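You operate a simulated robot arm through the tools that you are given. There is no shell and no other tool. Be economical: measure what you need, move in short steps, check, and stop when the job is done.

You run a simulated robot arm. Do the job below in one go: nothing can be reset, and whatever is moved stays where it is left.

JOB
Put the grey adaptor on the vice bench top away on the hydraulics bench top. Put the grey cloth on the vice bench top away on the finishing bench top. Open the low cabinet drawer, put the spacer plate on the vice bench top away inside, then shut the drawer. Do these in any order. Set down upright: grey adaptor.

The check looks at the end state, three seconds after you hand in, the way a careful person would. Anything else that was tipped, shoved, dropped, spilled or broken makes it a failure. Flat cloth is picked up by pressing the open fingertips on it (5 to 10 N) and closing them slowly along it; thin cloth reads only 2 to 8 mm in the jaws.

ROBOT AND FRAMES
A 7-joint arm with a two-finger parallel gripper on a trunk, on a base that drives. Base frame: it is fixed to the floor where the robot stands at the start and does not move with it; the origin is under the middle of the robot, x ahead of it, y to its left, z up. Units: m, degrees, N and s.
With the tool pointing down near the work surface it reaches from about 0.1 to 0.68 m from the robot's upright axis, wherever it stands. Its first joint turns from -166.0 to 166.0 degrees. Places, roughly: finishing bench top [-1.5, -1.5, 0.9]; hydraulics bench top [-1.5, -4.9, 0.8]; low cabinet drawer [-1.4, -3.1, 0.5]; low cabinet drawer inside [-1.4, -3.1, 0.4]; spacer plate (12x6x2 cm) [0.7, -0.2, 0.9]. Payload 1.57 kg.
The tool frame sits at the grasp point between the pads (the TCP): z along the fingers, y along the line on which they close. The tips reach 0.03 m beyond it. Largest opening 0.11 m; finger width 0.024, thickness 0.012; the body of the gripper, 0.048 by 0.112 m, starts 0.078 m behind the TCP.
Orientation is that of the tool frame in the base frame, as a unit quaternion [x, y, z, w]. With the fingers straight down and closing along the base's y, the tool's x points along the base's -x, its y along +y and its z along -z.

CONTROLS
- The arm moves only by the tool send_rows. Its argument "increments" is a list that holds one entry, the list of rows, each a list of 7 numbers: the turn, a rotation vector about the tool's x, y, z in units of 120 degrees (1.0 is 120 degrees), then the shift along the tool's x, y, z in units of 200 mm (1.0 is 200 mm), then the closure in counts, from 0 (fully open) to 255 (shut). In form: [[[ax, ay, az, x, y, z, grip], ...]]. A call has 1 to 20 rows; each row is the pose to reach, as a shift and turn from the pose commanded when the call began, along the tool's axes at that moment. A call with a number of a shift or a turn outside -1 to 1 is refused whole. Each row takes 0.2 s and may step no farther than 0.05 m and 8.6 degrees from the row before; otherwise, or with a gripper value out of range, the whole call is refused. A pose out of reach is approached as far as the arm can. The call stops where the force on the tool passes 40 N (or 10 N more than at its start, if that is more) or the arm is blocked; 0.2 s more then pass. Each finger travels about 0.045 m/s and halts on what it meets, pressing with about 36 N; the grip force reading is that of the motor and also rises with nothing between the fingers. The clock runs only during rows and for 0.2 s after the last one: add rows that repeat a pose to give the fingers time. It gives the time, the measured TCP pose, the force on the tool (base axes), the opening and the grip force at its end, in the units of the frame above (readings bear some noise), with the torque about the TCP (base axes, N m) and any sound that the robot's microphone picked up.
- Cameras (640 x 400 px; columns grow to the right, rows downward): "scene" is now at [0.031, 0.14, 1.3676]; the picture's right is [-0.12, -0.99, 0.00], its down [-0.44, 0.05, -0.90] and it looks along [0.89, -0.11, -0.44] (base axes); focal length 264 px, centre (320, 200). "wrist" rides on the gripper at [0.07, 0.016, -0.141] in the tool frame; the picture's right is [-0.23, 0.97, 0.00], its down [-0.86, -0.20, -0.48] and it looks along [-0.47, -0.11, 0.88] (tool axes); focal length 222 px, centre (320, 200). There is no depth. A picture from a camera that has moved, and an enlarged one, comes with that camera's place and axes in the base frame and with its lens.
- camera(camera): a new picture of that camera. The clock stands still meanwhile.
- move_column(by): slides the trunk up (or, below 0, down) by that many m; the arm and the scene camera ride with it, the base frame stays. It gives what a move gives, with no picture.
- base_move(legs): drives the robot by 1 to 6 legs, each [ahead, turn to the left] in m and degrees, along the robot's own axes; the way and the turn of a leg run together, so that a leg with both is an arc; at most 1.5 m and 180 degrees a leg. The arm and the cameras ride along, it lands a little off, and it stops where it bumps. It gives what a move gives.
- head_to(pan, tilt): turns the head with the scene camera to pan (to the left, within 155 degrees either way) and tilt (down, from -29 to 69), counted from straight ahead of the robot. It gives what a move gives.
- enlarge(camera, box): a new picture of the part [left, top, right, bottom] of that camera's present view, enlarged. The clock stands still meanwhile.
- job_done(): hands the job in; it is judged then, once.

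Go step by step. Nothing tells you exact positions but the pictures and the camera data: compare them with the known pose of the tool, close in by small moves and look again before you grip or let go. The budget is 165 turns and 128 pictures, counting those below and the enlarged ones. Unless the task says otherwise, let go and move clear before handing in, and close with one line.

The tools are called after "Call:" as name(argument=value, ...) on one line, values as JSON. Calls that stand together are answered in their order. send_rows: Moves the arm, as the interface text tells. Its arguments: {"type":"object","properties":{"increments":{"type":"array"}},"required":["increments"]} The other tools are called the same way: move_column (by) slides the trunk up or down; base_move (legs) drives the base; head_to (pan, tilt) turns the head that bears the scene camera; camera (camera) takes a picture; enlarge (camera, box) takes an enlarged picture of a part of a camera's view; job_done () hands the job in.

At the start:

```text
clock: 0.0
tcp_pos: [0.4786, -0.0582, 1.0746]
orientation: [-0.001, 1.0, 0.0, 0.0]
wrist_force: [0.2, -0.3, -0.3]
ft_torque: [-0.02, -0.02, 0.0]
finger_gap: 0.1098
grip_force: 0.0
trunk travel left (down, up): [-0.275, 0.315]
robot x, y, heading: [0.0011, -0.0022, -0.1]
head pan, tilt: [-7.1, 26.1]
```

scene: 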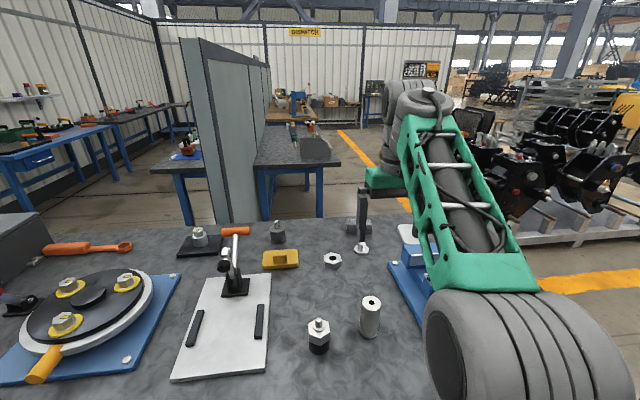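
wrist: 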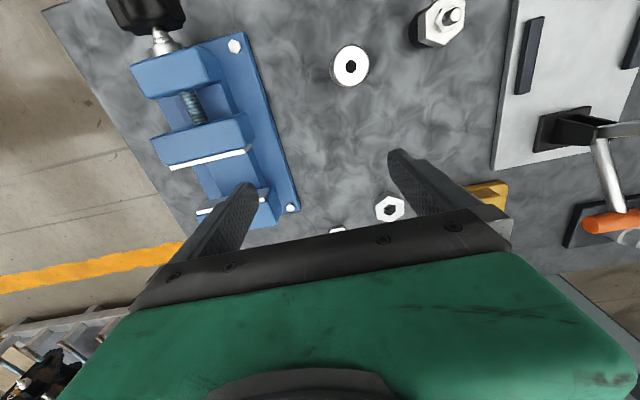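

I see the vice bench with fittings; the arm hides part of its right side. I'll look around with the head first.

Call:
head_to(pan=-30, tilt=40)

Call:
camera(camera="scene")

Call:
head_to(pan=30, tilt=40)

Call:
camera(camera="scene")

```text
clock: 0.9
tcp_pos: [0.4785, -0.0583, 1.0744]
orientation: [0.001, 1.0, 0.0, 0.0]
wrist_force: [0.4, 1.4, -0.5]
ft_torque: [-0.02, 0.02, -0.01]
finger_gap: 0.1098
grip_force: 0.1
trunk travel left (down, up): [-0.275, 0.315]
robot x, y, heading: [0.0013, 0.0001, -0.1]
head pan, tilt: [-30.0, 40.0]
```

```text
125 pictures are left
camera scene: at [0.0136, 0.1088, 1.3461], right [-0.5, -0.87, 0.0], down [-0.56, 0.32, -0.77], along [0.66, -0.38, -0.64], focal length 264 px, centre (320, 200)
```

scene: 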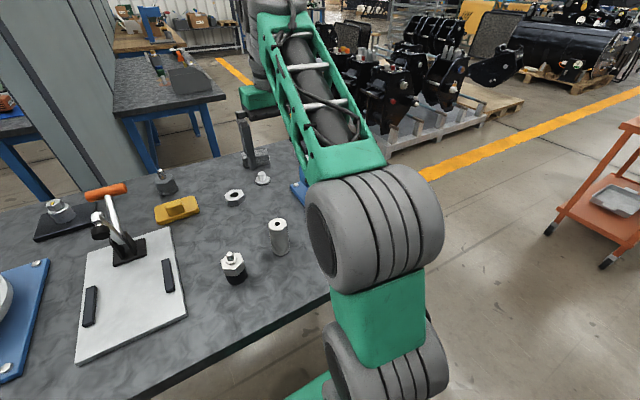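

```text
clock: 2.2
tcp_pos: [0.4787, -0.0595, 1.0756]
orientation: [0.0, 1.0, 0.0, -0.001]
wrist_force: [-0.1, 0.4, -0.1]
ft_torque: [0.02, -0.02, 0.01]
finger_gap: 0.1098
grip_force: 0.0
trunk travel left (down, up): [-0.275, 0.315]
robot x, y, heading: [-0.0007, -0.0019, 0.2]
head pan, tilt: [30.0, 40.0]
```

```text
124 pictures are left
camera scene: at [0.0136, 0.1938, 1.346], right [0.5, -0.87, 0.0], down [-0.56, -0.32, -0.77], along [0.66, 0.38, -0.64], focal length 264 px, centre (320, 200)
```

scene: 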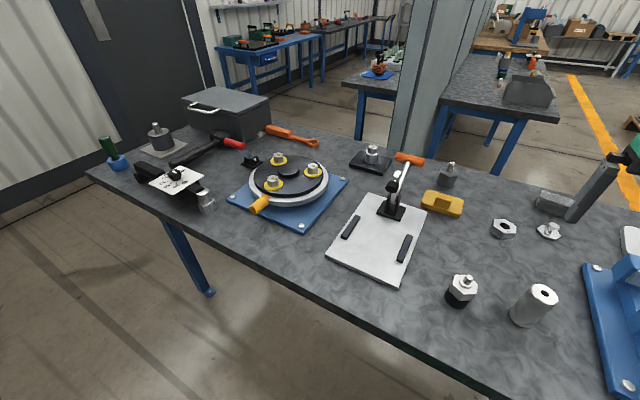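

The left part has a turntable, boxes and some cloth-like items. I'll zoom for detail.

Call:
enlarge(camera="scene", box=[80, 80, 340, 240])

Call:
enlarge(camera="scene", box=[380, 140, 640, 340])

```text
2.46 times, centred on (210, 160) of scene
camera zoom: at [0.0136, 0.1938, 1.346], right [0.5, -0.87, 0.0], down [-0.56, -0.32, -0.77], along [0.66, 0.38, -0.64], focal length 651 px, centre (591, 298)
```

zoom: 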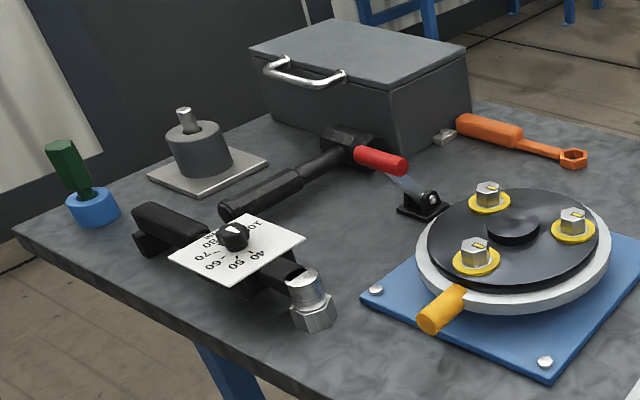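

```text
2.00 times, centred on (510, 240) of scene
camera zoom: at [0.0136, 0.1938, 1.346], right [0.5, -0.87, 0.0], down [-0.56, -0.32, -0.77], along [0.66, 0.38, -0.64], focal length 529 px, centre (-60, 120)
```

zoom: 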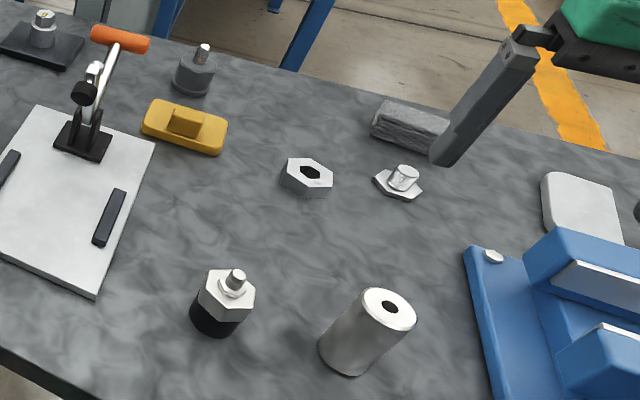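

The vice bench carries the likely adaptor, cloth and spacer plate in its right half. I'll pull the arm back to see the area clearly.

Call:
send_rows(increments=[[[0, 0, 0, 0.2, 0.2, -0.1, 0], [0, 0, 0, 0.4, 0.4, -0.2, 0], [0, 0, 0, 0.55, 0.6, -0.3, 0], [0, 0, 0, 0.7, 0.8, -0.4, 0], [0, 0, 0, 0.7, 0.95, -0.5, 0]]])

Call:
head_to(pan=-10, tilt=40)

Call:
camera(camera="scene")

Call:
camera(camera="wrist")

```text
refused: row 1 steps farther than a row can; nothing moved
```

```text
clock: 3.2
tcp_pos: [0.4788, -0.059, 1.0765]
orientation: [-0.001, 1.0, 0.0, -0.001]
wrist_force: [-0.3, -0.3, -0.1]
ft_torque: [-0.01, -0.01, 0.0]
finger_gap: 0.1101
grip_force: 0.0
trunk travel left (down, up): [-0.275, 0.315]
robot x, y, heading: [0.0034, -0.0021, 0.1]
head pan, tilt: [-10.0, 40.0]
```

```text
121 pictures are left
camera scene: at [0.0236, 0.1366, 1.346], right [-0.17, -0.98, 0.0], down [-0.63, 0.11, -0.77], along [0.75, -0.13, -0.64], focal length 264 px, centre (320, 200)
```

scene: 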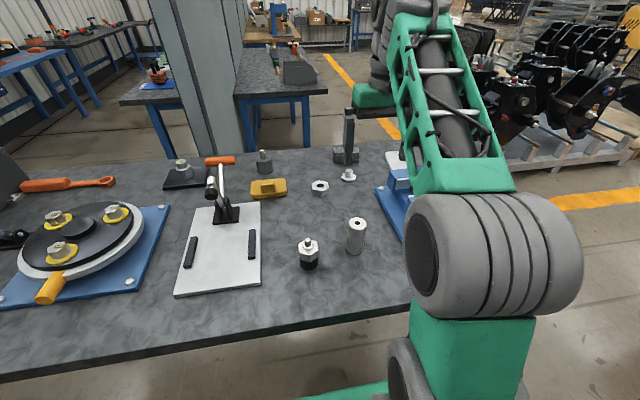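

```text
120 pictures are left
camera wrist: at [0.4084, -0.0438, 1.2163], right [0.23, 0.97, 0.0], down [0.86, -0.2, 0.48], along [0.47, -0.11, -0.88], focal length 222 px, centre (320, 200)
```

wrist: 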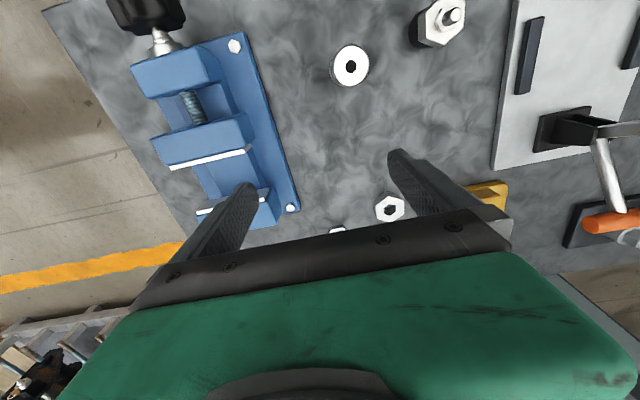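

The arm still blocks the view (a step was too long). I'll move it left and back in smaller steps.

Call:
send_rows(increments=[[[0, 0, 0, 0.1, 0.2, -0.05, 0], [0, 0, 0, 0.2, 0.4, -0.1, 0], [0, 0, 0, 0.3, 0.6, -0.15, 0], [0, 0, 0, 0.4, 0.8, -0.2, 0], [0, 0, 0, 0.5, 1.0, -0.25, 0]]])

Call:
head_to(pan=-20, tilt=40)

Call:
camera(camera="scene")

```text
clock: 4.4
tcp_pos: [0.379, 0.1422, 1.1251]
orientation: [0.0, 1.0, 0.0, 0.0]
wrist_force: [0.7, 0.3, -0.7]
ft_torque: [-0.01, 0.02, 0.02]
finger_gap: 0.11
grip_force: 0.0
trunk travel left (down, up): [-0.275, 0.315]
robot x, y, heading: [0.0016, 0.0006, 0.2]
head pan, tilt: [-10.0, 40.0]
```

```text
clock: 5.2
tcp_pos: [0.379, 0.1413, 1.1254]
orientation: [0.0, 1.0, 0.001, 0.0]
wrist_force: [0.1, -0.4, -0.3]
ft_torque: [0.04, 0.0, 0.0]
finger_gap: 0.1099
grip_force: 0.0
trunk travel left (down, up): [-0.275, 0.315]
robot x, y, heading: [0.0005, 0.0016, 0.0]
head pan, tilt: [-20.0, 40.0]
```

```text
119 pictures are left
camera scene: at [0.0198, 0.1223, 1.346], right [-0.34, -0.94, 0.0], down [-0.6, 0.22, -0.77], along [0.72, -0.26, -0.64], focal length 264 px, centre (320, 200)
```

scene: 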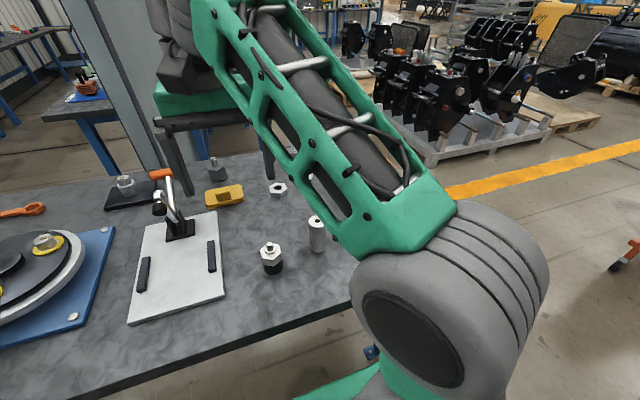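

Better to swing the arm to the robot's right. I'll go that way.

Call:
send_rows(increments=[[[0, 0, 0, 0, -0.22, 0, 0], [0, 0, 0, 0, -0.44, 0, 0], [0, 0, 0, 0, -0.66, 0, 0], [0, 0, 0, 0, -0.88, 0, 0], [0, 0, 0, 0, -1, 0, 0]]])

Call:
send_rows(increments=[[[0, 0, 0, 0, -0.22, 0, 0], [0, 0, 0, 0, -0.44, 0, 0], [0, 0, 0, 0, -0.66, 0, 0], [0, 0, 0, 0, -0.88, 0, 0], [0, 0, 0, 0, -1, 0, 0]]])

Call:
send_rows(increments=[[[0, 0, 0, 0.1, -0.2, 0, 0], [0, 0, 0, 0.2, -0.4, 0, 0], [0, 0, 0, 0.3, -0.6, 0, 0], [0, 0, 0, 0.4, -0.8, 0, 0], [0, 0, 0, 0.5, -1, 0, 0]]])

Call:
camera(camera="scene")

```text
clock: 5.9
tcp_pos: [0.3819, 0.0321, 1.1257]
orientation: [0.007, 1.0, 0.001, 0.005]
wrist_force: [5.0, 2.0, -7.7]
ft_torque: [-0.4, 0.33, -0.16]
finger_gap: 0.11
grip_force: 0.1
trunk travel left (down, up): [-0.275, 0.315]
robot x, y, heading: [-0.0006, 0.0002, 0.0]
head pan, tilt: [-20.0, 40.0]
stopped in row 3: the force on the tool passed its limit (the readings are from after the stop); the commanded pose is now the measured one
```

```text
clock: 6.2
tcp_pos: [0.3824, 0.024, 1.1256]
orientation: [0.011, 1.0, 0.0, 0.007]
wrist_force: [3.2, -0.2, -5.7]
ft_torque: [0.03, 0.22, 0.05]
finger_gap: 0.1102
grip_force: 0.0
trunk travel left (down, up): [-0.275, 0.315]
robot x, y, heading: [0.0012, -0.0015, -0.1]
head pan, tilt: [-20.0, 40.0]
stopped in row 1: the force on the tool passed its limit (the readings are from after the stop); the commanded pose is now the measured one
```

```text
clock: 6.5
tcp_pos: [0.378, 0.0134, 1.1242]
orientation: [0.016, 1.0, 0.001, 0.008]
wrist_force: [2.7, 0.9, -3.0]
ft_torque: [-0.17, 0.13, -0.11]
finger_gap: 0.1101
grip_force: 0.0
trunk travel left (down, up): [-0.275, 0.315]
robot x, y, heading: [-0.0003, -0.004, -0.2]
head pan, tilt: [-20.0, 40.0]
stopped in row 1: the force on the tool passed its limit (the readings are from after the stop); the commanded pose is now the measured one
```

```text
118 pictures are left
camera scene: at [0.02, 0.1228, 1.346], right [-0.34, -0.94, 0.0], down [-0.6, 0.22, -0.77], along [0.72, -0.26, -0.64], focal length 264 px, centre (320, 200)
```

scene: 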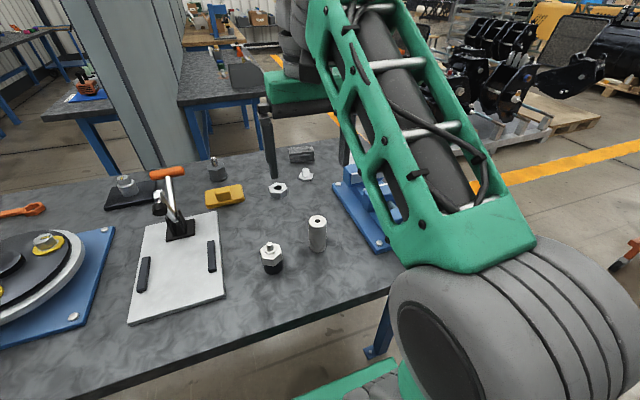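

The motion stopped on force with nothing in contact visible, probably inertial. I'll move slower.

Call:
send_rows(increments=[[[0, 0, 0, 0, -0.03, 0, 0], [0, 0, 0, 0, -0.1, 0, 0], [0, 0, 0, 0, -0.2, 0, 0], [0, 0, 0, 0, -0.3, 0, 0], [0, 0, 0, 0, -0.4, 0, 0], [0, 0, 0, 0, -0.5, 0, 0], [0, 0, 0, 0, -0.6, 0, 0], [0, 0, 0, 0, -0.7, 0, 0], [0, 0, 0, 0, -0.8, 0, 0], [0, 0, 0, 0, -0.9, 0, 0], [0, 0, 0, 0, -1, 0, 0]]])

```text
clock: 7.0
tcp_pos: [0.3806, 0.0006, 1.1257]
orientation: [0.017, 1.0, 0.002, 0.011]
wrist_force: [7.0, -1.6, -9.4]
ft_torque: [0.35, 0.4, 0.13]
finger_gap: 0.1098
grip_force: 0.1
trunk travel left (down, up): [-0.275, 0.315]
robot x, y, heading: [-0.0001, 0.0019, -0.0]
head pan, tilt: [-20.0, 40.0]
stopped in row 2: the force on the tool passed its limit (the readings are from after the stop); the commanded pose is now the measured one
```

There seems to be real contact near the wrist. I'll look with the wrist camera and try moving outward.

Call:
camera(camera="wrist")

Call:
send_rows(increments=[[[0, 0, 0, -0.05, 0, 0.0, 0], [0, 0, 0, -0.15, 0, 0.0, 0], [0, 0, 0, -0.25, 0, 0.0, 0], [0, 0, 0, -0.35, 0, 0.0, 0], [0, 0, 0, -0.5, 0, 0.0, 0]]])

```text
117 pictures are left
camera wrist: at [0.3068, 0.0178, 1.264], right [0.26, 0.97, 0.01], down [0.84, -0.23, 0.5], along [0.48, -0.12, -0.87], focal length 222 px, centre (320, 200)
```

wrist: 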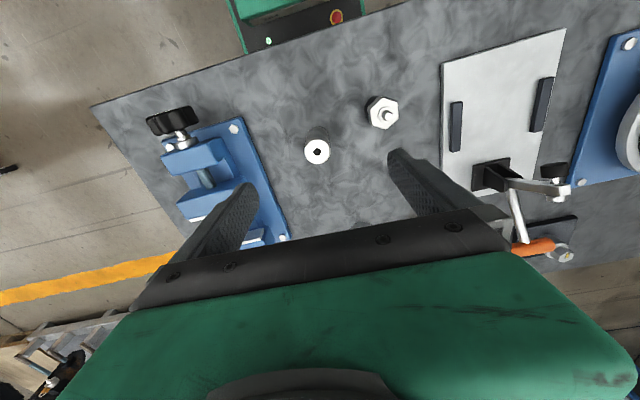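

```text
clock: 7.8
tcp_pos: [0.4179, -0.0006, 1.125]
orientation: [0.018, 1.0, 0.002, 0.014]
wrist_force: [10.8, 1.2, -15.6]
ft_torque: [-0.25, 0.68, -0.2]
finger_gap: 0.1099
grip_force: 0.0
trunk travel left (down, up): [-0.275, 0.315]
robot x, y, heading: [0.0025, 0.0009, 0.1]
head pan, tilt: [-20.0, 40.0]
stopped in row 3: the force on the tool passed its limit (the readings are from after the stop); the commanded pose is now the measured one
```

Contact force points outward and down, so I'll yield that way with small steps.

Call:
send_rows(increments=[[[0, 0, 0, -0.03, 0, 0.04, 0], [0, 0, 0, -0.08, 0, 0.1, 0], [0, 0, 0, -0.15, 0, 0.18, 0], [0, 0, 0, -0.22, 0, 0.25, 0]]])

Call:
camera(camera="scene")

```text
clock: 8.8
tcp_pos: [0.4632, -0.002, 1.0753]
orientation: [0.018, 1.0, 0.003, 0.013]
wrist_force: [0.2, 0.4, 0.0]
ft_torque: [0.01, -0.03, -0.01]
finger_gap: 0.1102
grip_force: 0.1
trunk travel left (down, up): [-0.275, 0.315]
robot x, y, heading: [0.0013, 0.0004, -0.1]
head pan, tilt: [-20.0, 40.0]
```

```text
116 pictures are left
camera scene: at [0.0197, 0.1223, 1.3461], right [-0.34, -0.94, 0.0], down [-0.6, 0.22, -0.77], along [0.72, -0.26, -0.64], focal length 264 px, centre (320, 200)
```

scene: 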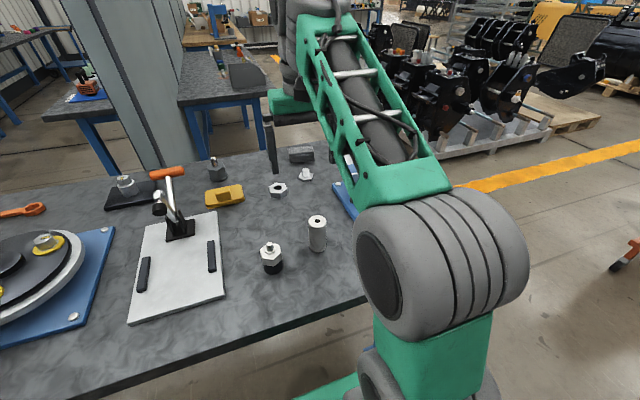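

Free again; the stop was self-contact when too close in. I'll straighten the tool and go right at this radius to view the spacer plate and cloth.

Call:
send_rows(increments=[[[0.003, 0.0125, -0.017, -0.0, -0.12, 0, 0], [0.003, 0.0125, -0.017, -0.0, -0.27, 0, 0], [0.003, 0.0125, -0.017, 0, -0.45, 0, 0], [0.003, 0.0125, -0.017, 0, -0.63, 0, 0], [0.003, 0.0125, -0.017, 0, -0.8, 0, 0], [0.003, 0.0125, -0.017, 0, -1, 0, 0]]])

Call:
camera(camera="wrist")

Call:
camera(camera="scene")

```text
clock: 10.2
tcp_pos: [0.4563, -0.2019, 1.0748]
orientation: [0.001, 1.0, 0.0, -0.001]
wrist_force: [0.5, 0.1, -0.2]
ft_torque: [-0.01, 0.01, -0.02]
finger_gap: 0.1097
grip_force: 0.1
trunk travel left (down, up): [-0.275, 0.315]
robot x, y, heading: [0.001, -0.0019, 0.1]
head pan, tilt: [-20.0, 40.0]
```

```text
115 pictures are left
camera wrist: at [0.3862, -0.1874, 1.2161], right [0.23, 0.97, 0.0], down [0.86, -0.2, 0.48], along [0.46, -0.11, -0.88], focal length 222 px, centre (320, 200)
```

wrist: 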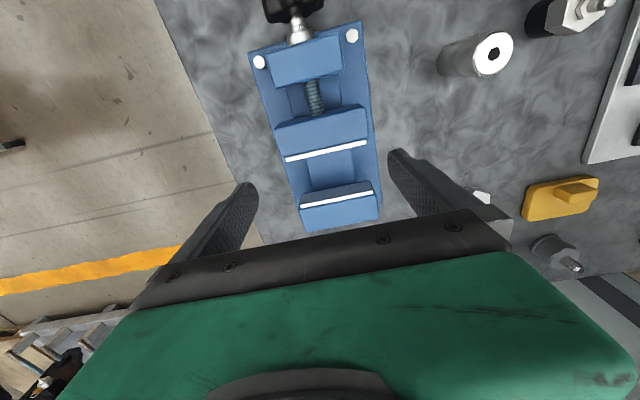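

```text
114 pictures are left
camera scene: at [0.0197, 0.1224, 1.346], right [-0.34, -0.94, 0.0], down [-0.6, 0.22, -0.77], along [0.72, -0.26, -0.64], focal length 264 px, centre (320, 200)
```

scene: 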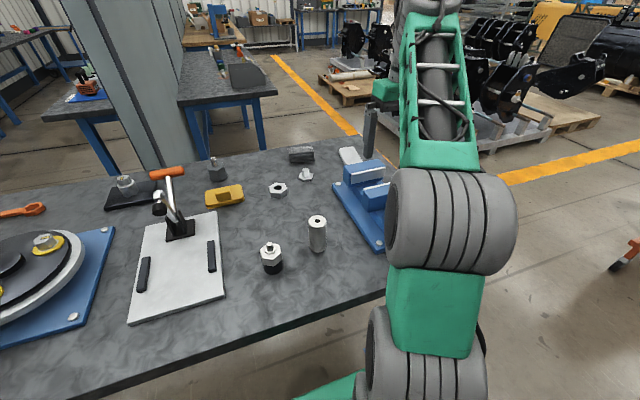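

Call:
enlarge(camera="scene", box=[190, 130, 400, 280])

Call:
enlarge(camera="scene", box=[270, 130, 380, 200])

```text
2.67 times, centred on (295, 205) of scene
camera zoom: at [0.0197, 0.1224, 1.346], right [-0.34, -0.94, 0.0], down [-0.6, 0.22, -0.77], along [0.72, -0.26, -0.64], focal length 705 px, centre (387, 187)
```

zoom: 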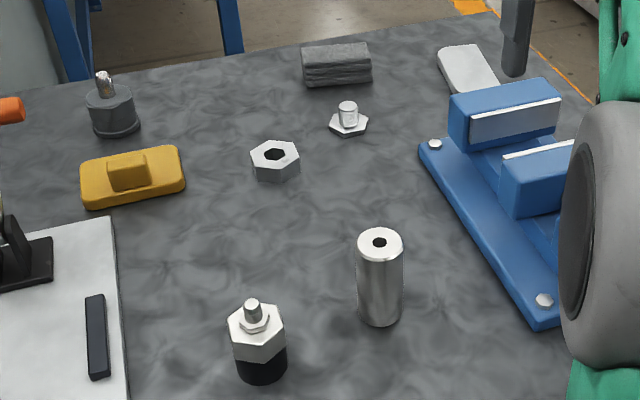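

```text
5.71 times, centred on (325, 165) of scene
camera zoom: at [0.0197, 0.1224, 1.346], right [-0.34, -0.94, 0.0], down [-0.6, 0.22, -0.77], along [0.72, -0.26, -0.64], focal length 1511 px, centre (291, 400)
```

zoom: 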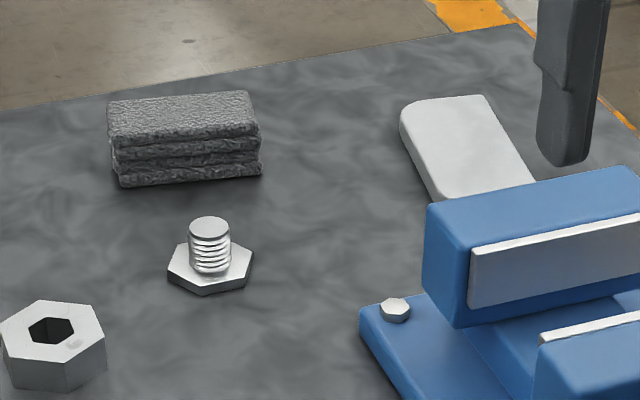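

The folded grey terry cloth and the white spacer plate are identified. I need to settle which is the grey adaptor, so I'll zoom in on the candidates.

Call:
enlarge(camera="scene", box=[245, 200, 345, 280])

Call:
enlarge(camera="scene", box=[100, 140, 260, 220])

Call:
head_to(pan=40, tilt=35)

Call:
camera(camera="scene")

```text
5.00 times, centred on (295, 240) of scene
camera zoom: at [0.0197, 0.1224, 1.346], right [-0.34, -0.94, 0.0], down [-0.6, 0.22, -0.77], along [0.72, -0.26, -0.64], focal length 1322 px, centre (445, 0)
```

zoom: 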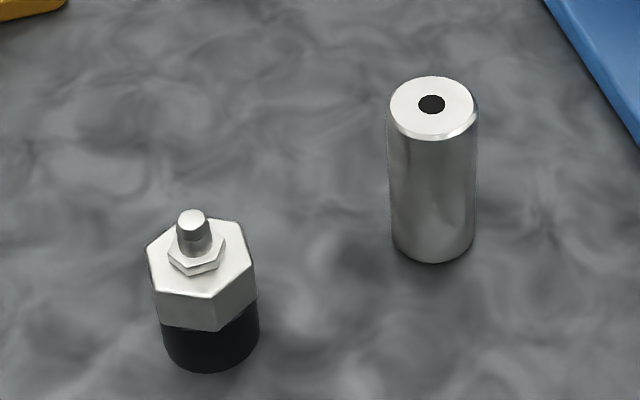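

```text
4.00 times, centred on (180, 180) of scene
camera zoom: at [0.0197, 0.1224, 1.346], right [-0.34, -0.94, 0.0], down [-0.6, 0.22, -0.77], along [0.72, -0.26, -0.64], focal length 1058 px, centre (880, 280)
```

zoom: 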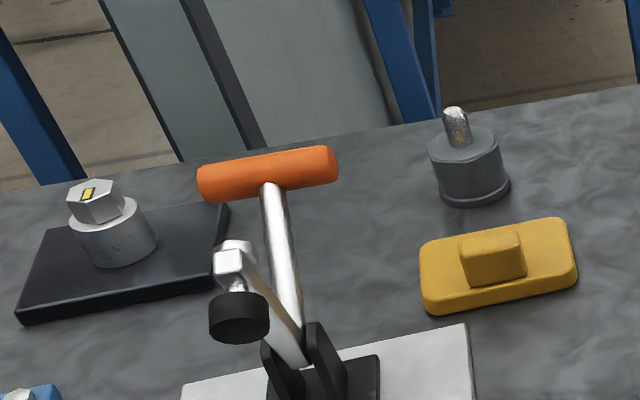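

```text
clock: 11.5
tcp_pos: [0.4568, -0.202, 1.0753]
orientation: [0.001, 1.0, -0.002, -0.001]
wrist_force: [-0.4, -0.1, -0.3]
ft_torque: [0.02, 0.04, 0.01]
finger_gap: 0.11
grip_force: 0.1
trunk travel left (down, up): [-0.275, 0.315]
robot x, y, heading: [-0.0009, -0.0027, 0.0]
head pan, tilt: [40.0, 35.0]
```

```text
109 pictures are left
camera scene: at [0.0073, 0.2078, 1.3536], right [0.64, -0.77, 0.0], down [-0.44, -0.37, -0.82], along [0.63, 0.53, -0.57], focal length 264 px, centre (320, 200)
```

scene: 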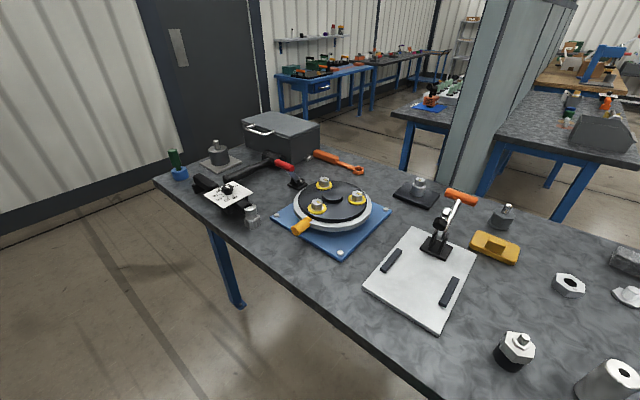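

Call:
enlarge(camera="scene", box=[150, 120, 270, 240])

Call:
enlarge(camera="scene", box=[460, 190, 560, 270])

```text
3.33 times, centred on (210, 180) of scene
camera zoom: at [0.0073, 0.2078, 1.3536], right [0.64, -0.77, 0.0], down [-0.44, -0.37, -0.82], along [0.63, 0.53, -0.57], focal length 882 px, centre (687, 267)
```

zoom: 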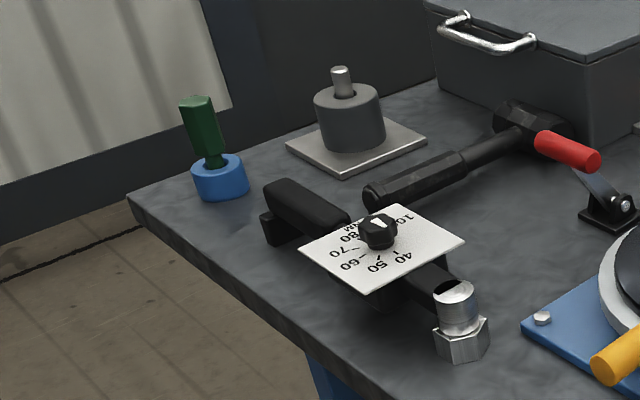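

```text
5.00 times, centred on (510, 230) of scene
camera zoom: at [0.0073, 0.2078, 1.3536], right [0.64, -0.77, 0.0], down [-0.44, -0.37, -0.82], along [0.63, 0.53, -0.57], focal length 1322 px, centre (-630, 50)
```

zoom: 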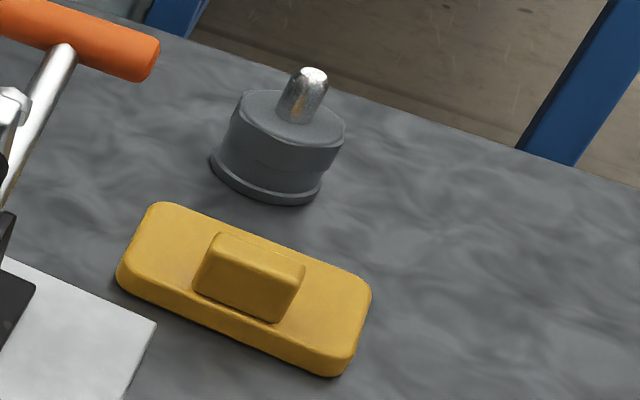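

The grey hex fitting with the steel stud at about (0.77, 0.19) is the grey adaptor; it's beyond reach, so I must drive a little closer. I'll look down at the base-to-bench clearance.

Call:
head_to(pan=0, tilt=69)

Call:
camera(camera="scene")

```text
clock: 12.5
tcp_pos: [0.4565, -0.202, 1.0746]
orientation: [0.0, 1.0, -0.001, -0.001]
wrist_force: [-0.1, -0.5, -0.6]
ft_torque: [0.02, 0.0, 0.02]
finger_gap: 0.1099
grip_force: 0.1
trunk travel left (down, up): [-0.275, 0.315]
robot x, y, heading: [0.0031, -0.0007, 0.1]
head pan, tilt: [0.0, 68.8]
```

```text
106 pictures are left
camera scene: at [-0.0042, 0.1513, 1.31], right [0.0, -1.0, 0.0], down [-0.93, 0.0, -0.36], along [0.36, 0.0, -0.93], focal length 264 px, centre (320, 200)
```

scene: 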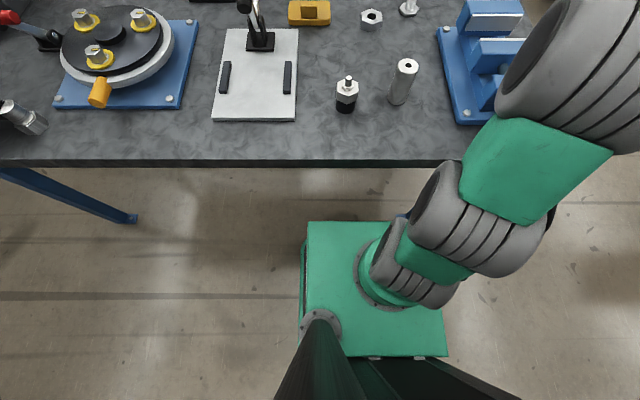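

The bench front edge is at about x=0.25, close to the robot; reaching the rear row is better from the bench's far side. I'll survey the room for routes.

Call:
head_to(pan=-50, tilt=20)

Call:
camera(camera="scene")

Call:
head_to(pan=-120, tilt=20)

Call:
camera(camera="scene")

Call:
head_to(pan=150, tilt=20)

Call:
camera(camera="scene")

Call:
head_to(pan=0, tilt=15)

Call:
camera(camera="scene")

```text
clock: 13.7
tcp_pos: [0.4559, -0.2019, 1.0757]
orientation: [0.0, 1.0, -0.001, -0.001]
wrist_force: [-0.4, 0.4, -0.2]
ft_torque: [-0.01, 0.02, -0.01]
finger_gap: 0.1102
grip_force: 0.1
trunk travel left (down, up): [-0.275, 0.315]
robot x, y, heading: [0.0012, 0.0, 0.2]
head pan, tilt: [-50.0, 20.0]
```

```text
105 pictures are left
camera scene: at [-0.0002, 0.08, 1.3774], right [-0.77, -0.64, 0.0], down [-0.22, 0.26, -0.94], along [0.6, -0.72, -0.34], focal length 264 px, centre (320, 200)
```

scene: 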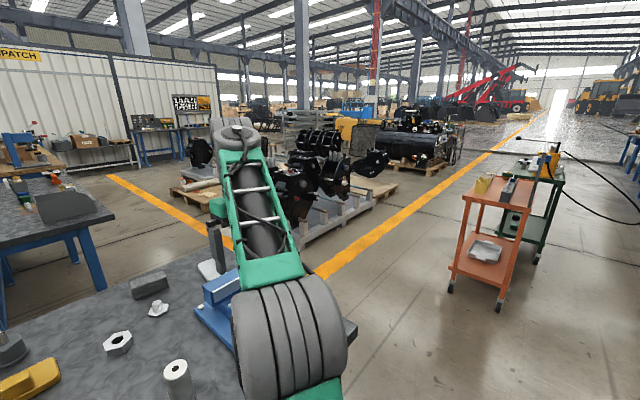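

```text
clock: 15.1
tcp_pos: [0.4562, -0.2018, 1.0749]
orientation: [0.0, 1.0, 0.0, -0.001]
wrist_force: [-0.1, 1.4, 0.2]
ft_torque: [-0.02, -0.02, 0.0]
finger_gap: 0.1099
grip_force: 0.0
trunk travel left (down, up): [-0.275, 0.315]
robot x, y, heading: [-0.0016, 0.0031, -0.0]
head pan, tilt: [-120.0, 20.0]
```

```text
104 pictures are left
camera scene: at [-0.1066, 0.0705, 1.3775], right [-0.87, 0.5, 0.0], down [0.17, 0.3, -0.94], along [-0.47, -0.81, -0.34], focal length 264 px, centre (320, 200)
```

scene: 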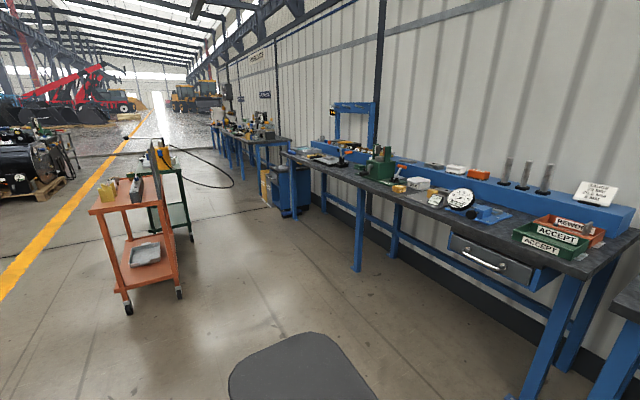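

```text
clock: 18.9
tcp_pos: [0.4569, -0.203, 1.0754]
orientation: [-0.001, 1.0, -0.001, -0.001]
wrist_force: [0.8, 0.2, -0.5]
ft_torque: [0.01, 0.01, 0.0]
finger_gap: 0.1099
grip_force: 0.1
trunk travel left (down, up): [-0.275, 0.315]
robot x, y, heading: [0.0019, 0.0014, -0.0]
head pan, tilt: [150.0, 20.0]
```

```text
103 pictures are left
camera scene: at [-0.1408, 0.1977, 1.3775], right [0.5, 0.87, 0.0], down [0.3, -0.17, -0.94], along [-0.81, 0.47, -0.34], focal length 264 px, centre (320, 200)
```

scene: 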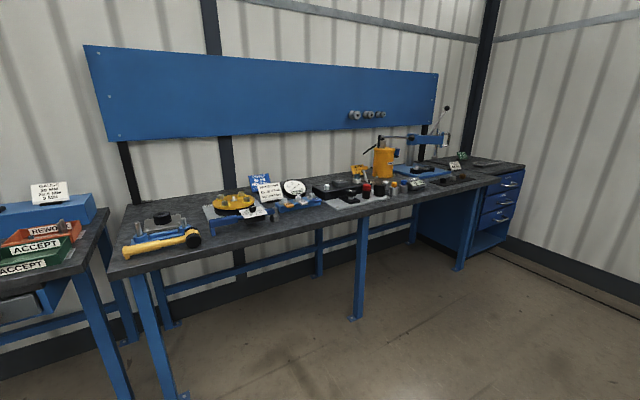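

```text
clock: 21.2
tcp_pos: [0.4566, -0.2022, 1.0763]
orientation: [0.0, 1.0, -0.001, -0.001]
wrist_force: [-0.4, 0.1, 0.5]
ft_torque: [-0.03, 0.0, 0.01]
finger_gap: 0.11
grip_force: 0.0
trunk travel left (down, up): [-0.275, 0.315]
robot x, y, heading: [0.0021, 0.0008, 0.1]
head pan, tilt: [0.0, 15.0]
```

```text
102 pictures are left
camera scene: at [0.0332, 0.1513, 1.3856], right [0.0, -1.0, 0.0], down [-0.26, 0.0, -0.97], along [0.97, 0.0, -0.26], focal length 264 px, centre (320, 200)
```

scene: 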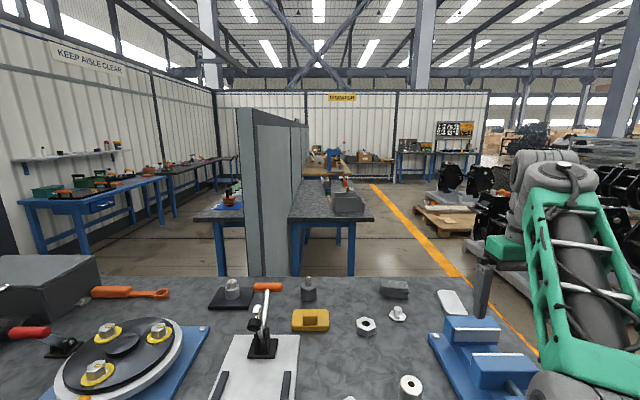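

The wall benches (finishing, low cabinet, hydraulics) stand behind along x≈-1.5, and there's about 1.4 m of free floor behind the vice bench. I'll raise the trunk a little and drive round the right end to its far side.

Call:
move_column(by=0.1)

Call:
base_move(legs=[[-0.15, 0], [0, -90], [0.95, 0], [0, 90], [1.4, 0]])

Call:
head_to(pan=90, tilt=25)

Call:
camera(camera="scene")

```text
clock: 22.5
tcp_pos: [0.457, -0.2016, 1.1749]
orientation: [0.0, 1.0, -0.002, -0.001]
wrist_force: [-0.4, -0.4, -0.3]
ft_torque: [-0.04, 0.0, 0.02]
finger_gap: 0.1103
grip_force: 0.0
trunk travel left (down, up): [-0.375, 0.215]
robot x, y, heading: [0.0004, -0.0043, -0.3]
head pan, tilt: [0.0, 15.0]
```

```text
clock: 42.7
tcp_pos: [1.7298, -1.1194, 1.1747]
orientation: [-0.004, 1.0, -0.001, -0.001]
wrist_force: [0.1, 0.0, 0.3]
ft_torque: [0.01, 0.0, 0.05]
finger_gap: 0.1099
grip_force: 0.0
trunk travel left (down, up): [-0.375, 0.215]
robot x, y, heading: [1.2721, -0.9188, 0.5]
head pan, tilt: [0.0, 15.0]
```

```text
clock: 44.4
tcp_pos: [1.7305, -1.118, 1.1752]
orientation: [-0.004, 1.0, -0.001, -0.001]
wrist_force: [-0.4, 0.5, 0.2]
ft_torque: [-0.02, 0.03, 0.0]
finger_gap: 0.1098
grip_force: 0.1
trunk travel left (down, up): [-0.375, 0.215]
robot x, y, heading: [1.2717, -0.9221, 0.7]
head pan, tilt: [90.0, 25.0]
```

```text
101 pictures are left
camera scene: at [1.2096, -0.6783, 1.4694], right [1.0, 0.01, 0.0], down [0.0, -0.42, -0.91], along [-0.01, 0.91, -0.42], focal length 264 px, centre (320, 200)
```

scene: 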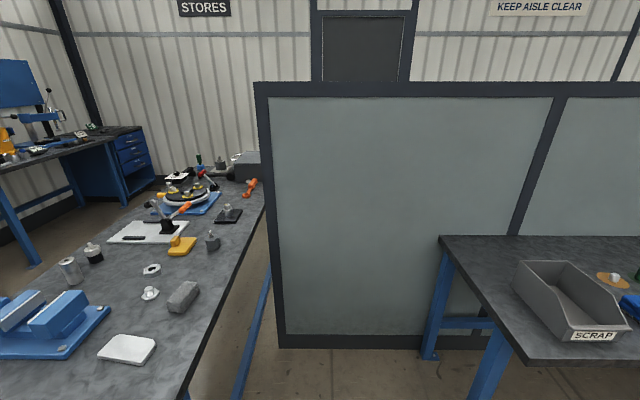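

There is a partition at y≈0.39 and another bench at x≈1.68, so the far side is a corridor ~0.76 m wide. I'll check my own rear footprint before backing in.

Call:
head_to(pan=-150, tilt=60)

Call:
camera(camera="scene")

Call:
head_to(pan=40, tilt=45)

Call:
camera(camera="scene")

```text
clock: 47.7
tcp_pos: [1.7299, -1.1192, 1.1752]
orientation: [-0.004, 1.0, -0.001, -0.001]
wrist_force: [-0.2, 1.0, 0.6]
ft_torque: [-0.02, 0.01, 0.01]
finger_gap: 0.1101
grip_force: 0.2
trunk travel left (down, up): [-0.375, 0.215]
robot x, y, heading: [1.2732, -0.9223, 0.5]
head pan, tilt: [-150.0, 60.0]
```

```text
100 pictures are left
camera scene: at [1.1531, -0.8044, 1.4193], right [-0.51, 0.86, 0.0], down [0.75, 0.44, -0.5], along [-0.43, -0.25, -0.87], focal length 264 px, centre (320, 200)
```

scene: 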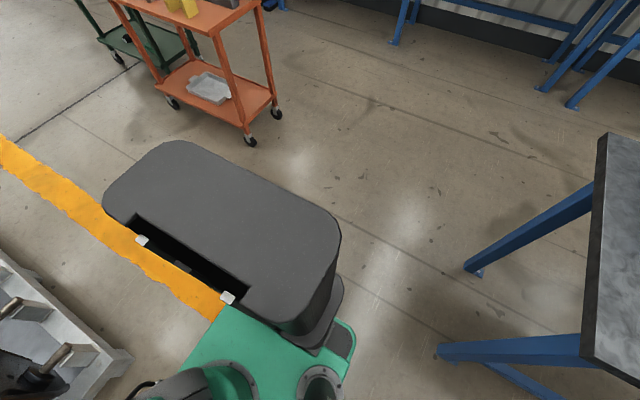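

```text
clock: 50.5
tcp_pos: [1.7305, -1.1198, 1.1741]
orientation: [-0.004, 1.0, -0.002, -0.001]
wrist_force: [0.2, 0.9, 0.8]
ft_torque: [-0.01, -0.01, -0.01]
finger_gap: 0.1101
grip_force: 0.0
trunk travel left (down, up): [-0.375, 0.215]
robot x, y, heading: [1.2707, -0.9238, 0.6]
head pan, tilt: [40.0, 45.0]
```

```text
99 pictures are left
camera scene: at [1.2723, -0.7176, 1.4388], right [0.65, -0.76, 0.0], down [-0.54, -0.46, -0.71], along [0.54, 0.46, -0.71], focal length 264 px, centre (320, 200)
```

scene: 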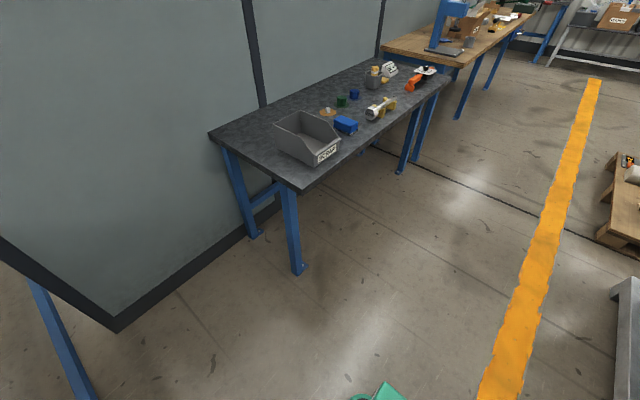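

The robot has a rear body box; I want its true extent before manoeuvring in the corridor, so one more view from another head pan.

Call:
head_to(pan=-90, tilt=60)

Call:
camera(camera="scene")

Call:
head_to(pan=155, tilt=60)

Call:
camera(camera="scene")

```text
clock: 52.7
tcp_pos: [1.7299, -1.1189, 1.1758]
orientation: [-0.004, 1.0, -0.001, -0.001]
wrist_force: [0.3, 0.3, 0.4]
ft_torque: [0.0, 0.02, -0.01]
finger_gap: 0.1103
grip_force: 0.0
trunk travel left (down, up): [-0.375, 0.215]
robot x, y, heading: [1.2714, -0.9208, 0.6]
head pan, tilt: [-90.0, 60.0]
```

```text
98 pictures are left
camera scene: at [1.2112, -0.8371, 1.4193], right [-1.0, -0.01, 0.0], down [-0.01, 0.87, -0.5], along [0.01, -0.5, -0.87], focal length 264 px, centre (320, 200)
```

scene: 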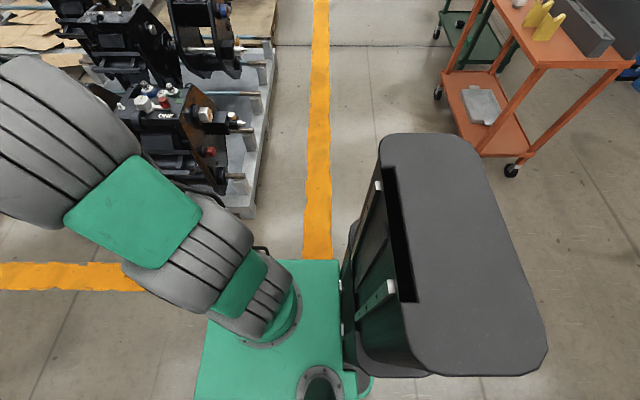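

```text
clock: 56.1
tcp_pos: [1.73, -1.1194, 1.1749]
orientation: [-0.005, 1.0, -0.001, 0.0]
wrist_force: [0.6, 0.1, 0.1]
ft_torque: [-0.01, -0.06, -0.01]
finger_gap: 0.1097
grip_force: 0.2
trunk travel left (down, up): [-0.375, 0.215]
robot x, y, heading: [1.274, -0.9197, 0.5]
head pan, tilt: [154.7, 60.0]
```

```text
97 pictures are left
camera scene: at [1.15, -0.7425, 1.4193], right [0.42, 0.91, 0.0], down [0.79, -0.36, -0.5], along [-0.45, 0.21, -0.87], focal length 264 px, centre (320, 200)
```

scene: 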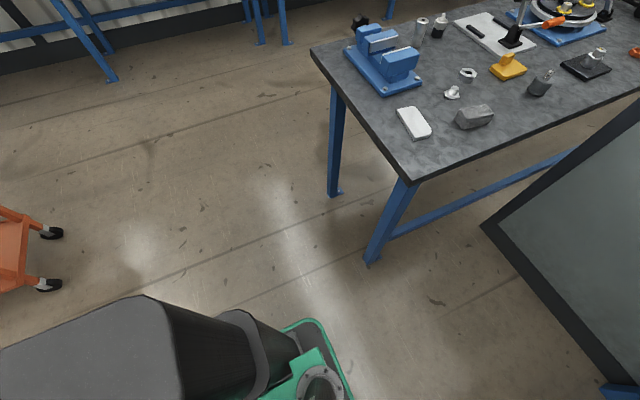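

The body is compact (rear only ~0.21 m behind the axis), so the corridor is fine. I'll turn, back in and face the bench.

Call:
base_move(legs=[[0, -90], [-0.8, 0], [0, -90]])

Call:
head_to(pan=0, tilt=45)

Call:
camera(camera="scene")

Call:
camera(camera="wrist")

```text
clock: 68.0
tcp_pos: [0.8117, 0.0749, 1.1756]
orientation: [1.0, 0.003, 0.001, 0.0]
wrist_force: [-0.2, -0.1, 0.0]
ft_torque: [0.0, 0.05, 0.02]
finger_gap: 0.11
grip_force: 0.0
trunk travel left (down, up): [-0.375, 0.215]
robot x, y, heading: [1.2703, -0.1227, -179.3]
head pan, tilt: [154.7, 60.0]
```

```text
clock: 70.4
tcp_pos: [0.8132, 0.076, 1.1754]
orientation: [1.0, 0.003, 0.001, -0.002]
wrist_force: [-0.5, 0.5, 0.9]
ft_torque: [-0.01, -0.01, 0.01]
finger_gap: 0.1103
grip_force: 0.2
trunk travel left (down, up): [-0.375, 0.215]
robot x, y, heading: [1.2709, -0.1203, -179.7]
head pan, tilt: [0.0, 45.0]
```

```text
96 pictures are left
camera scene: at [1.2502, -0.282, 1.4388], right [-0.01, 1.0, 0.0], down [0.71, 0.01, -0.71], along [-0.71, -0.01, -0.71], focal length 264 px, centre (320, 200)
```

scene: 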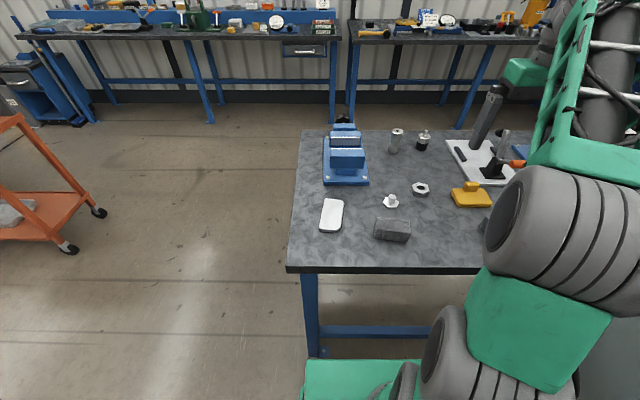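

```text
95 pictures are left
camera wrist: at [0.8823, 0.0577, 1.316], right [-0.22, -0.98, 0.0], down [-0.86, 0.19, 0.48], along [-0.47, 0.11, -0.88], focal length 222 px, centre (320, 200)
```

wrist: 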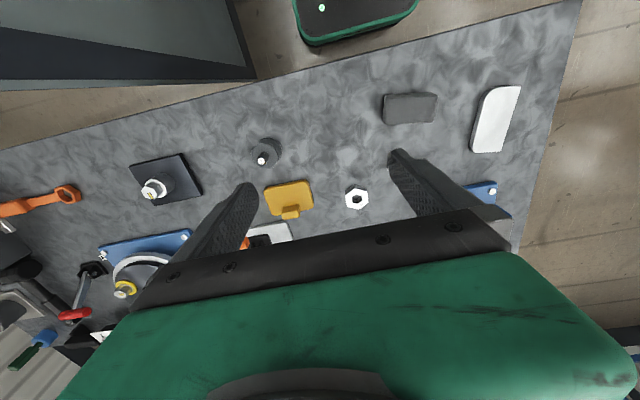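

The view from here is excellent: cloth ≈(0.80,-0.085), plate ≈(0.75,-0.245), adaptor ≈(0.78,0.19). I start with the cloth: move over it and turn the jaws to close across its short side.

Call:
send_rows(increments=[[[0, 0, -0.06, -0.005, 0.06, 0, 0], [0, 0, -0.12, -0.01, 0.13, 0, 0], [0, 0, -0.18, -0.015, 0.2, 0, 0], [0, 0, -0.24, -0.02, 0.28, 0, 0], [0, 0, -0.3, -0.025, 0.36, 0, 0], [0, 0, -0.36, -0.03, 0.44, 0, 0], [0, 0, -0.42, -0.04, 0.52, 0, 0], [0, 0, -0.48, -0.05, 0.6, 0, 0], [0, 0, -0.54, -0.06, 0.68, 0, 0], [0, 0, -0.6, -0.07, 0.76, 0, 0], [0, 0, -0.65, -0.07, 0.8, 0, 0]]])

Call:
camera(camera="wrist")

```text
clock: 72.8
tcp_pos: [0.7997, -0.0867, 1.1757]
orientation: [0.775, 0.632, 0.002, 0.0]
wrist_force: [-0.5, 0.0, 0.3]
ft_torque: [-0.03, -0.02, -0.02]
finger_gap: 0.1101
grip_force: 0.3
trunk travel left (down, up): [-0.375, 0.215]
robot x, y, heading: [1.2714, -0.1228, -179.4]
head pan, tilt: [0.0, 45.0]
```

```text
94 pictures are left
camera wrist: at [0.8293, -0.0219, 1.3159], right [0.91, -0.42, 0.0], down [-0.37, -0.8, 0.48], along [-0.2, -0.43, -0.88], focal length 222 px, centre (320, 200)
```

wrist: 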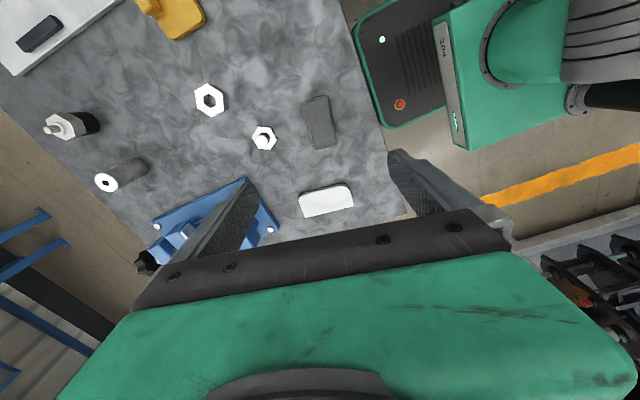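

Cloth confirmed at (0.804,-0.084) and jaws nearly aligned. I'll descend partway with jaws at ~8 cm, then check.

Call:
send_rows(increments=[[[0, 0, -0.01, 0.01, 0.011, 0.15, 40], [0, 0, -0.02, 0.02, 0.022, 0.35, 70], [0, 0, -0.02, 0.02, 0.022, 0.55, 70], [0, 0, -0.02, 0.02, 0.022, 0.75, 70], [0, 0, -0.02, 0.02, 0.022, 0.9, 70], [0, 0, -0.02, 0.02, 0.022, 1.0, 70]]])

Call:
camera(camera="wrist")

Call:
camera(camera="scene")

```text
clock: 74.2
tcp_pos: [0.8042, -0.0823, 0.9737]
orientation: [0.762, 0.648, 0.001, 0.0]
wrist_force: [0.3, -0.7, 0.3]
ft_torque: [0.03, 0.02, 0.02]
finger_gap: 0.08
grip_force: 0.0
trunk travel left (down, up): [-0.375, 0.215]
robot x, y, heading: [1.2726, -0.1222, -179.6]
head pan, tilt: [0.0, 45.0]
```

```text
93 pictures are left
camera wrist: at [0.8317, -0.017, 1.1156], right [0.92, -0.38, 0.0], down [-0.33, -0.81, 0.48], along [-0.18, -0.44, -0.88], focal length 222 px, centre (320, 200)
```

wrist: 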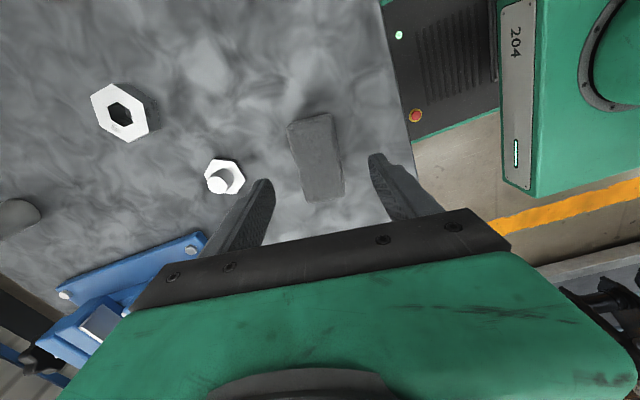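

```text
92 pictures are left
camera scene: at [1.2503, -0.2821, 1.4388], right [-0.01, 1.0, 0.0], down [0.71, 0.01, -0.71], along [-0.71, -0.01, -0.71], focal length 264 px, centre (320, 200)
```

scene: 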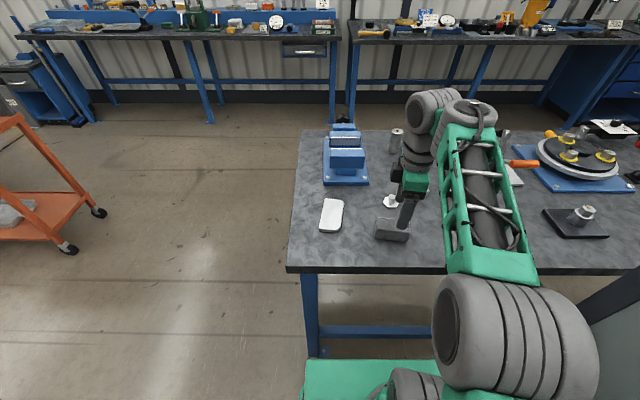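

Aligned well. Going down the last 7.5 cm and closing.

Call:
send_rows(increments=[[[0, 0, 0, 0, 0, 0.15, 70], [0, 0, 0, 0, 0, 0.28, 70], [0, 0, 0, 0, 0, 0.36, 70], [0, 0, 0, 0, 0, 0.375, 70], [0, 0, 0, 0, 0, 0.375, 110], [0, 0, 0, 0, 0, 0.375, 140], [0, 0, 0, 0, 0, 0.375, 160], [0, 0, 0, 0, 0, 0.375, 180], [0, 0, 0, 0, 0, 0.375, 200], [0, 0, 0, 0, 0, 0.375, 200]]])

Call:
camera(camera="wrist")

```text
clock: 76.4
tcp_pos: [0.7971, -0.0811, 0.9116]
orientation: [0.761, 0.648, 0.002, 0.003]
wrist_force: [0.6, 0.0, 0.0]
ft_torque: [-0.02, 0.01, 0.01]
finger_gap: 0.0491
grip_force: 35.7
out of reach, approached as far as the arm can: row 3, 4
trunk travel left (down, up): [-0.375, 0.215]
robot x, y, heading: [1.2702, -0.1238, -179.4]
head pan, tilt: [0.0, 45.0]
```

```text
91 pictures are left
camera wrist: at [0.8233, -0.0162, 1.0517], right [0.92, -0.38, 0.01], down [-0.34, -0.81, 0.48], along [-0.18, -0.44, -0.88], focal length 222 px, centre (320, 200)
```

wrist: 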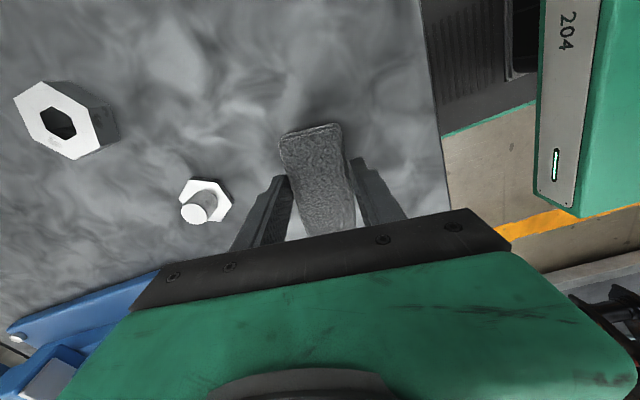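

Gripped at 4.9 cm (reach limited slightly by the raised trunk). Lifting to test the hold.

Call:
send_rows(increments=[[[0, 0, 0, 0, 0, -0.1, 200], [0, 0, 0, 0, 0, -0.3, 200], [0, 0, 0, 0, 0, -0.5, 200], [0, 0, 0, 0, 0, -0.7, 200], [0, 0, 0, 0, 0, -0.9, 200], [0, 0, 0, 0, 0, -1, 200]]])

Call:
camera(camera="wrist")

```text
clock: 77.8
tcp_pos: [0.805, -0.0802, 1.0973]
orientation: [0.761, 0.649, 0.002, 0.001]
wrist_force: [-0.9, 0.6, -1.1]
ft_torque: [-0.05, -0.05, 0.02]
finger_gap: 0.049
grip_force: 36.1
out of reach, approached as far as the arm can: row 5
trunk travel left (down, up): [-0.375, 0.215]
robot x, y, heading: [1.2707, -0.1225, -179.3]
head pan, tilt: [0.0, 45.0]
```

```text
90 pictures are left
camera wrist: at [0.8311, -0.0163, 1.2385], right [0.93, -0.38, 0.01], down [-0.33, -0.81, 0.48], along [-0.17, -0.44, -0.88], focal length 222 px, centre (320, 200)
```

wrist: 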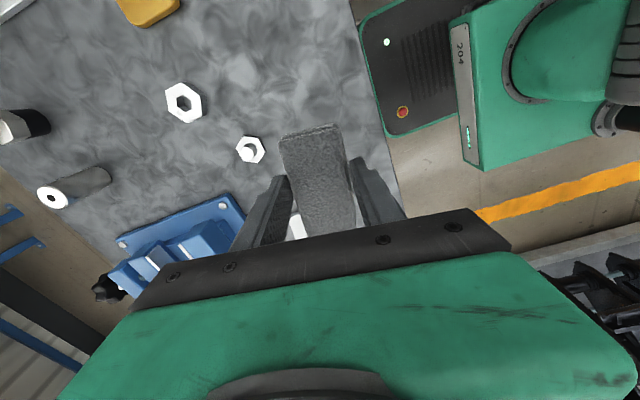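

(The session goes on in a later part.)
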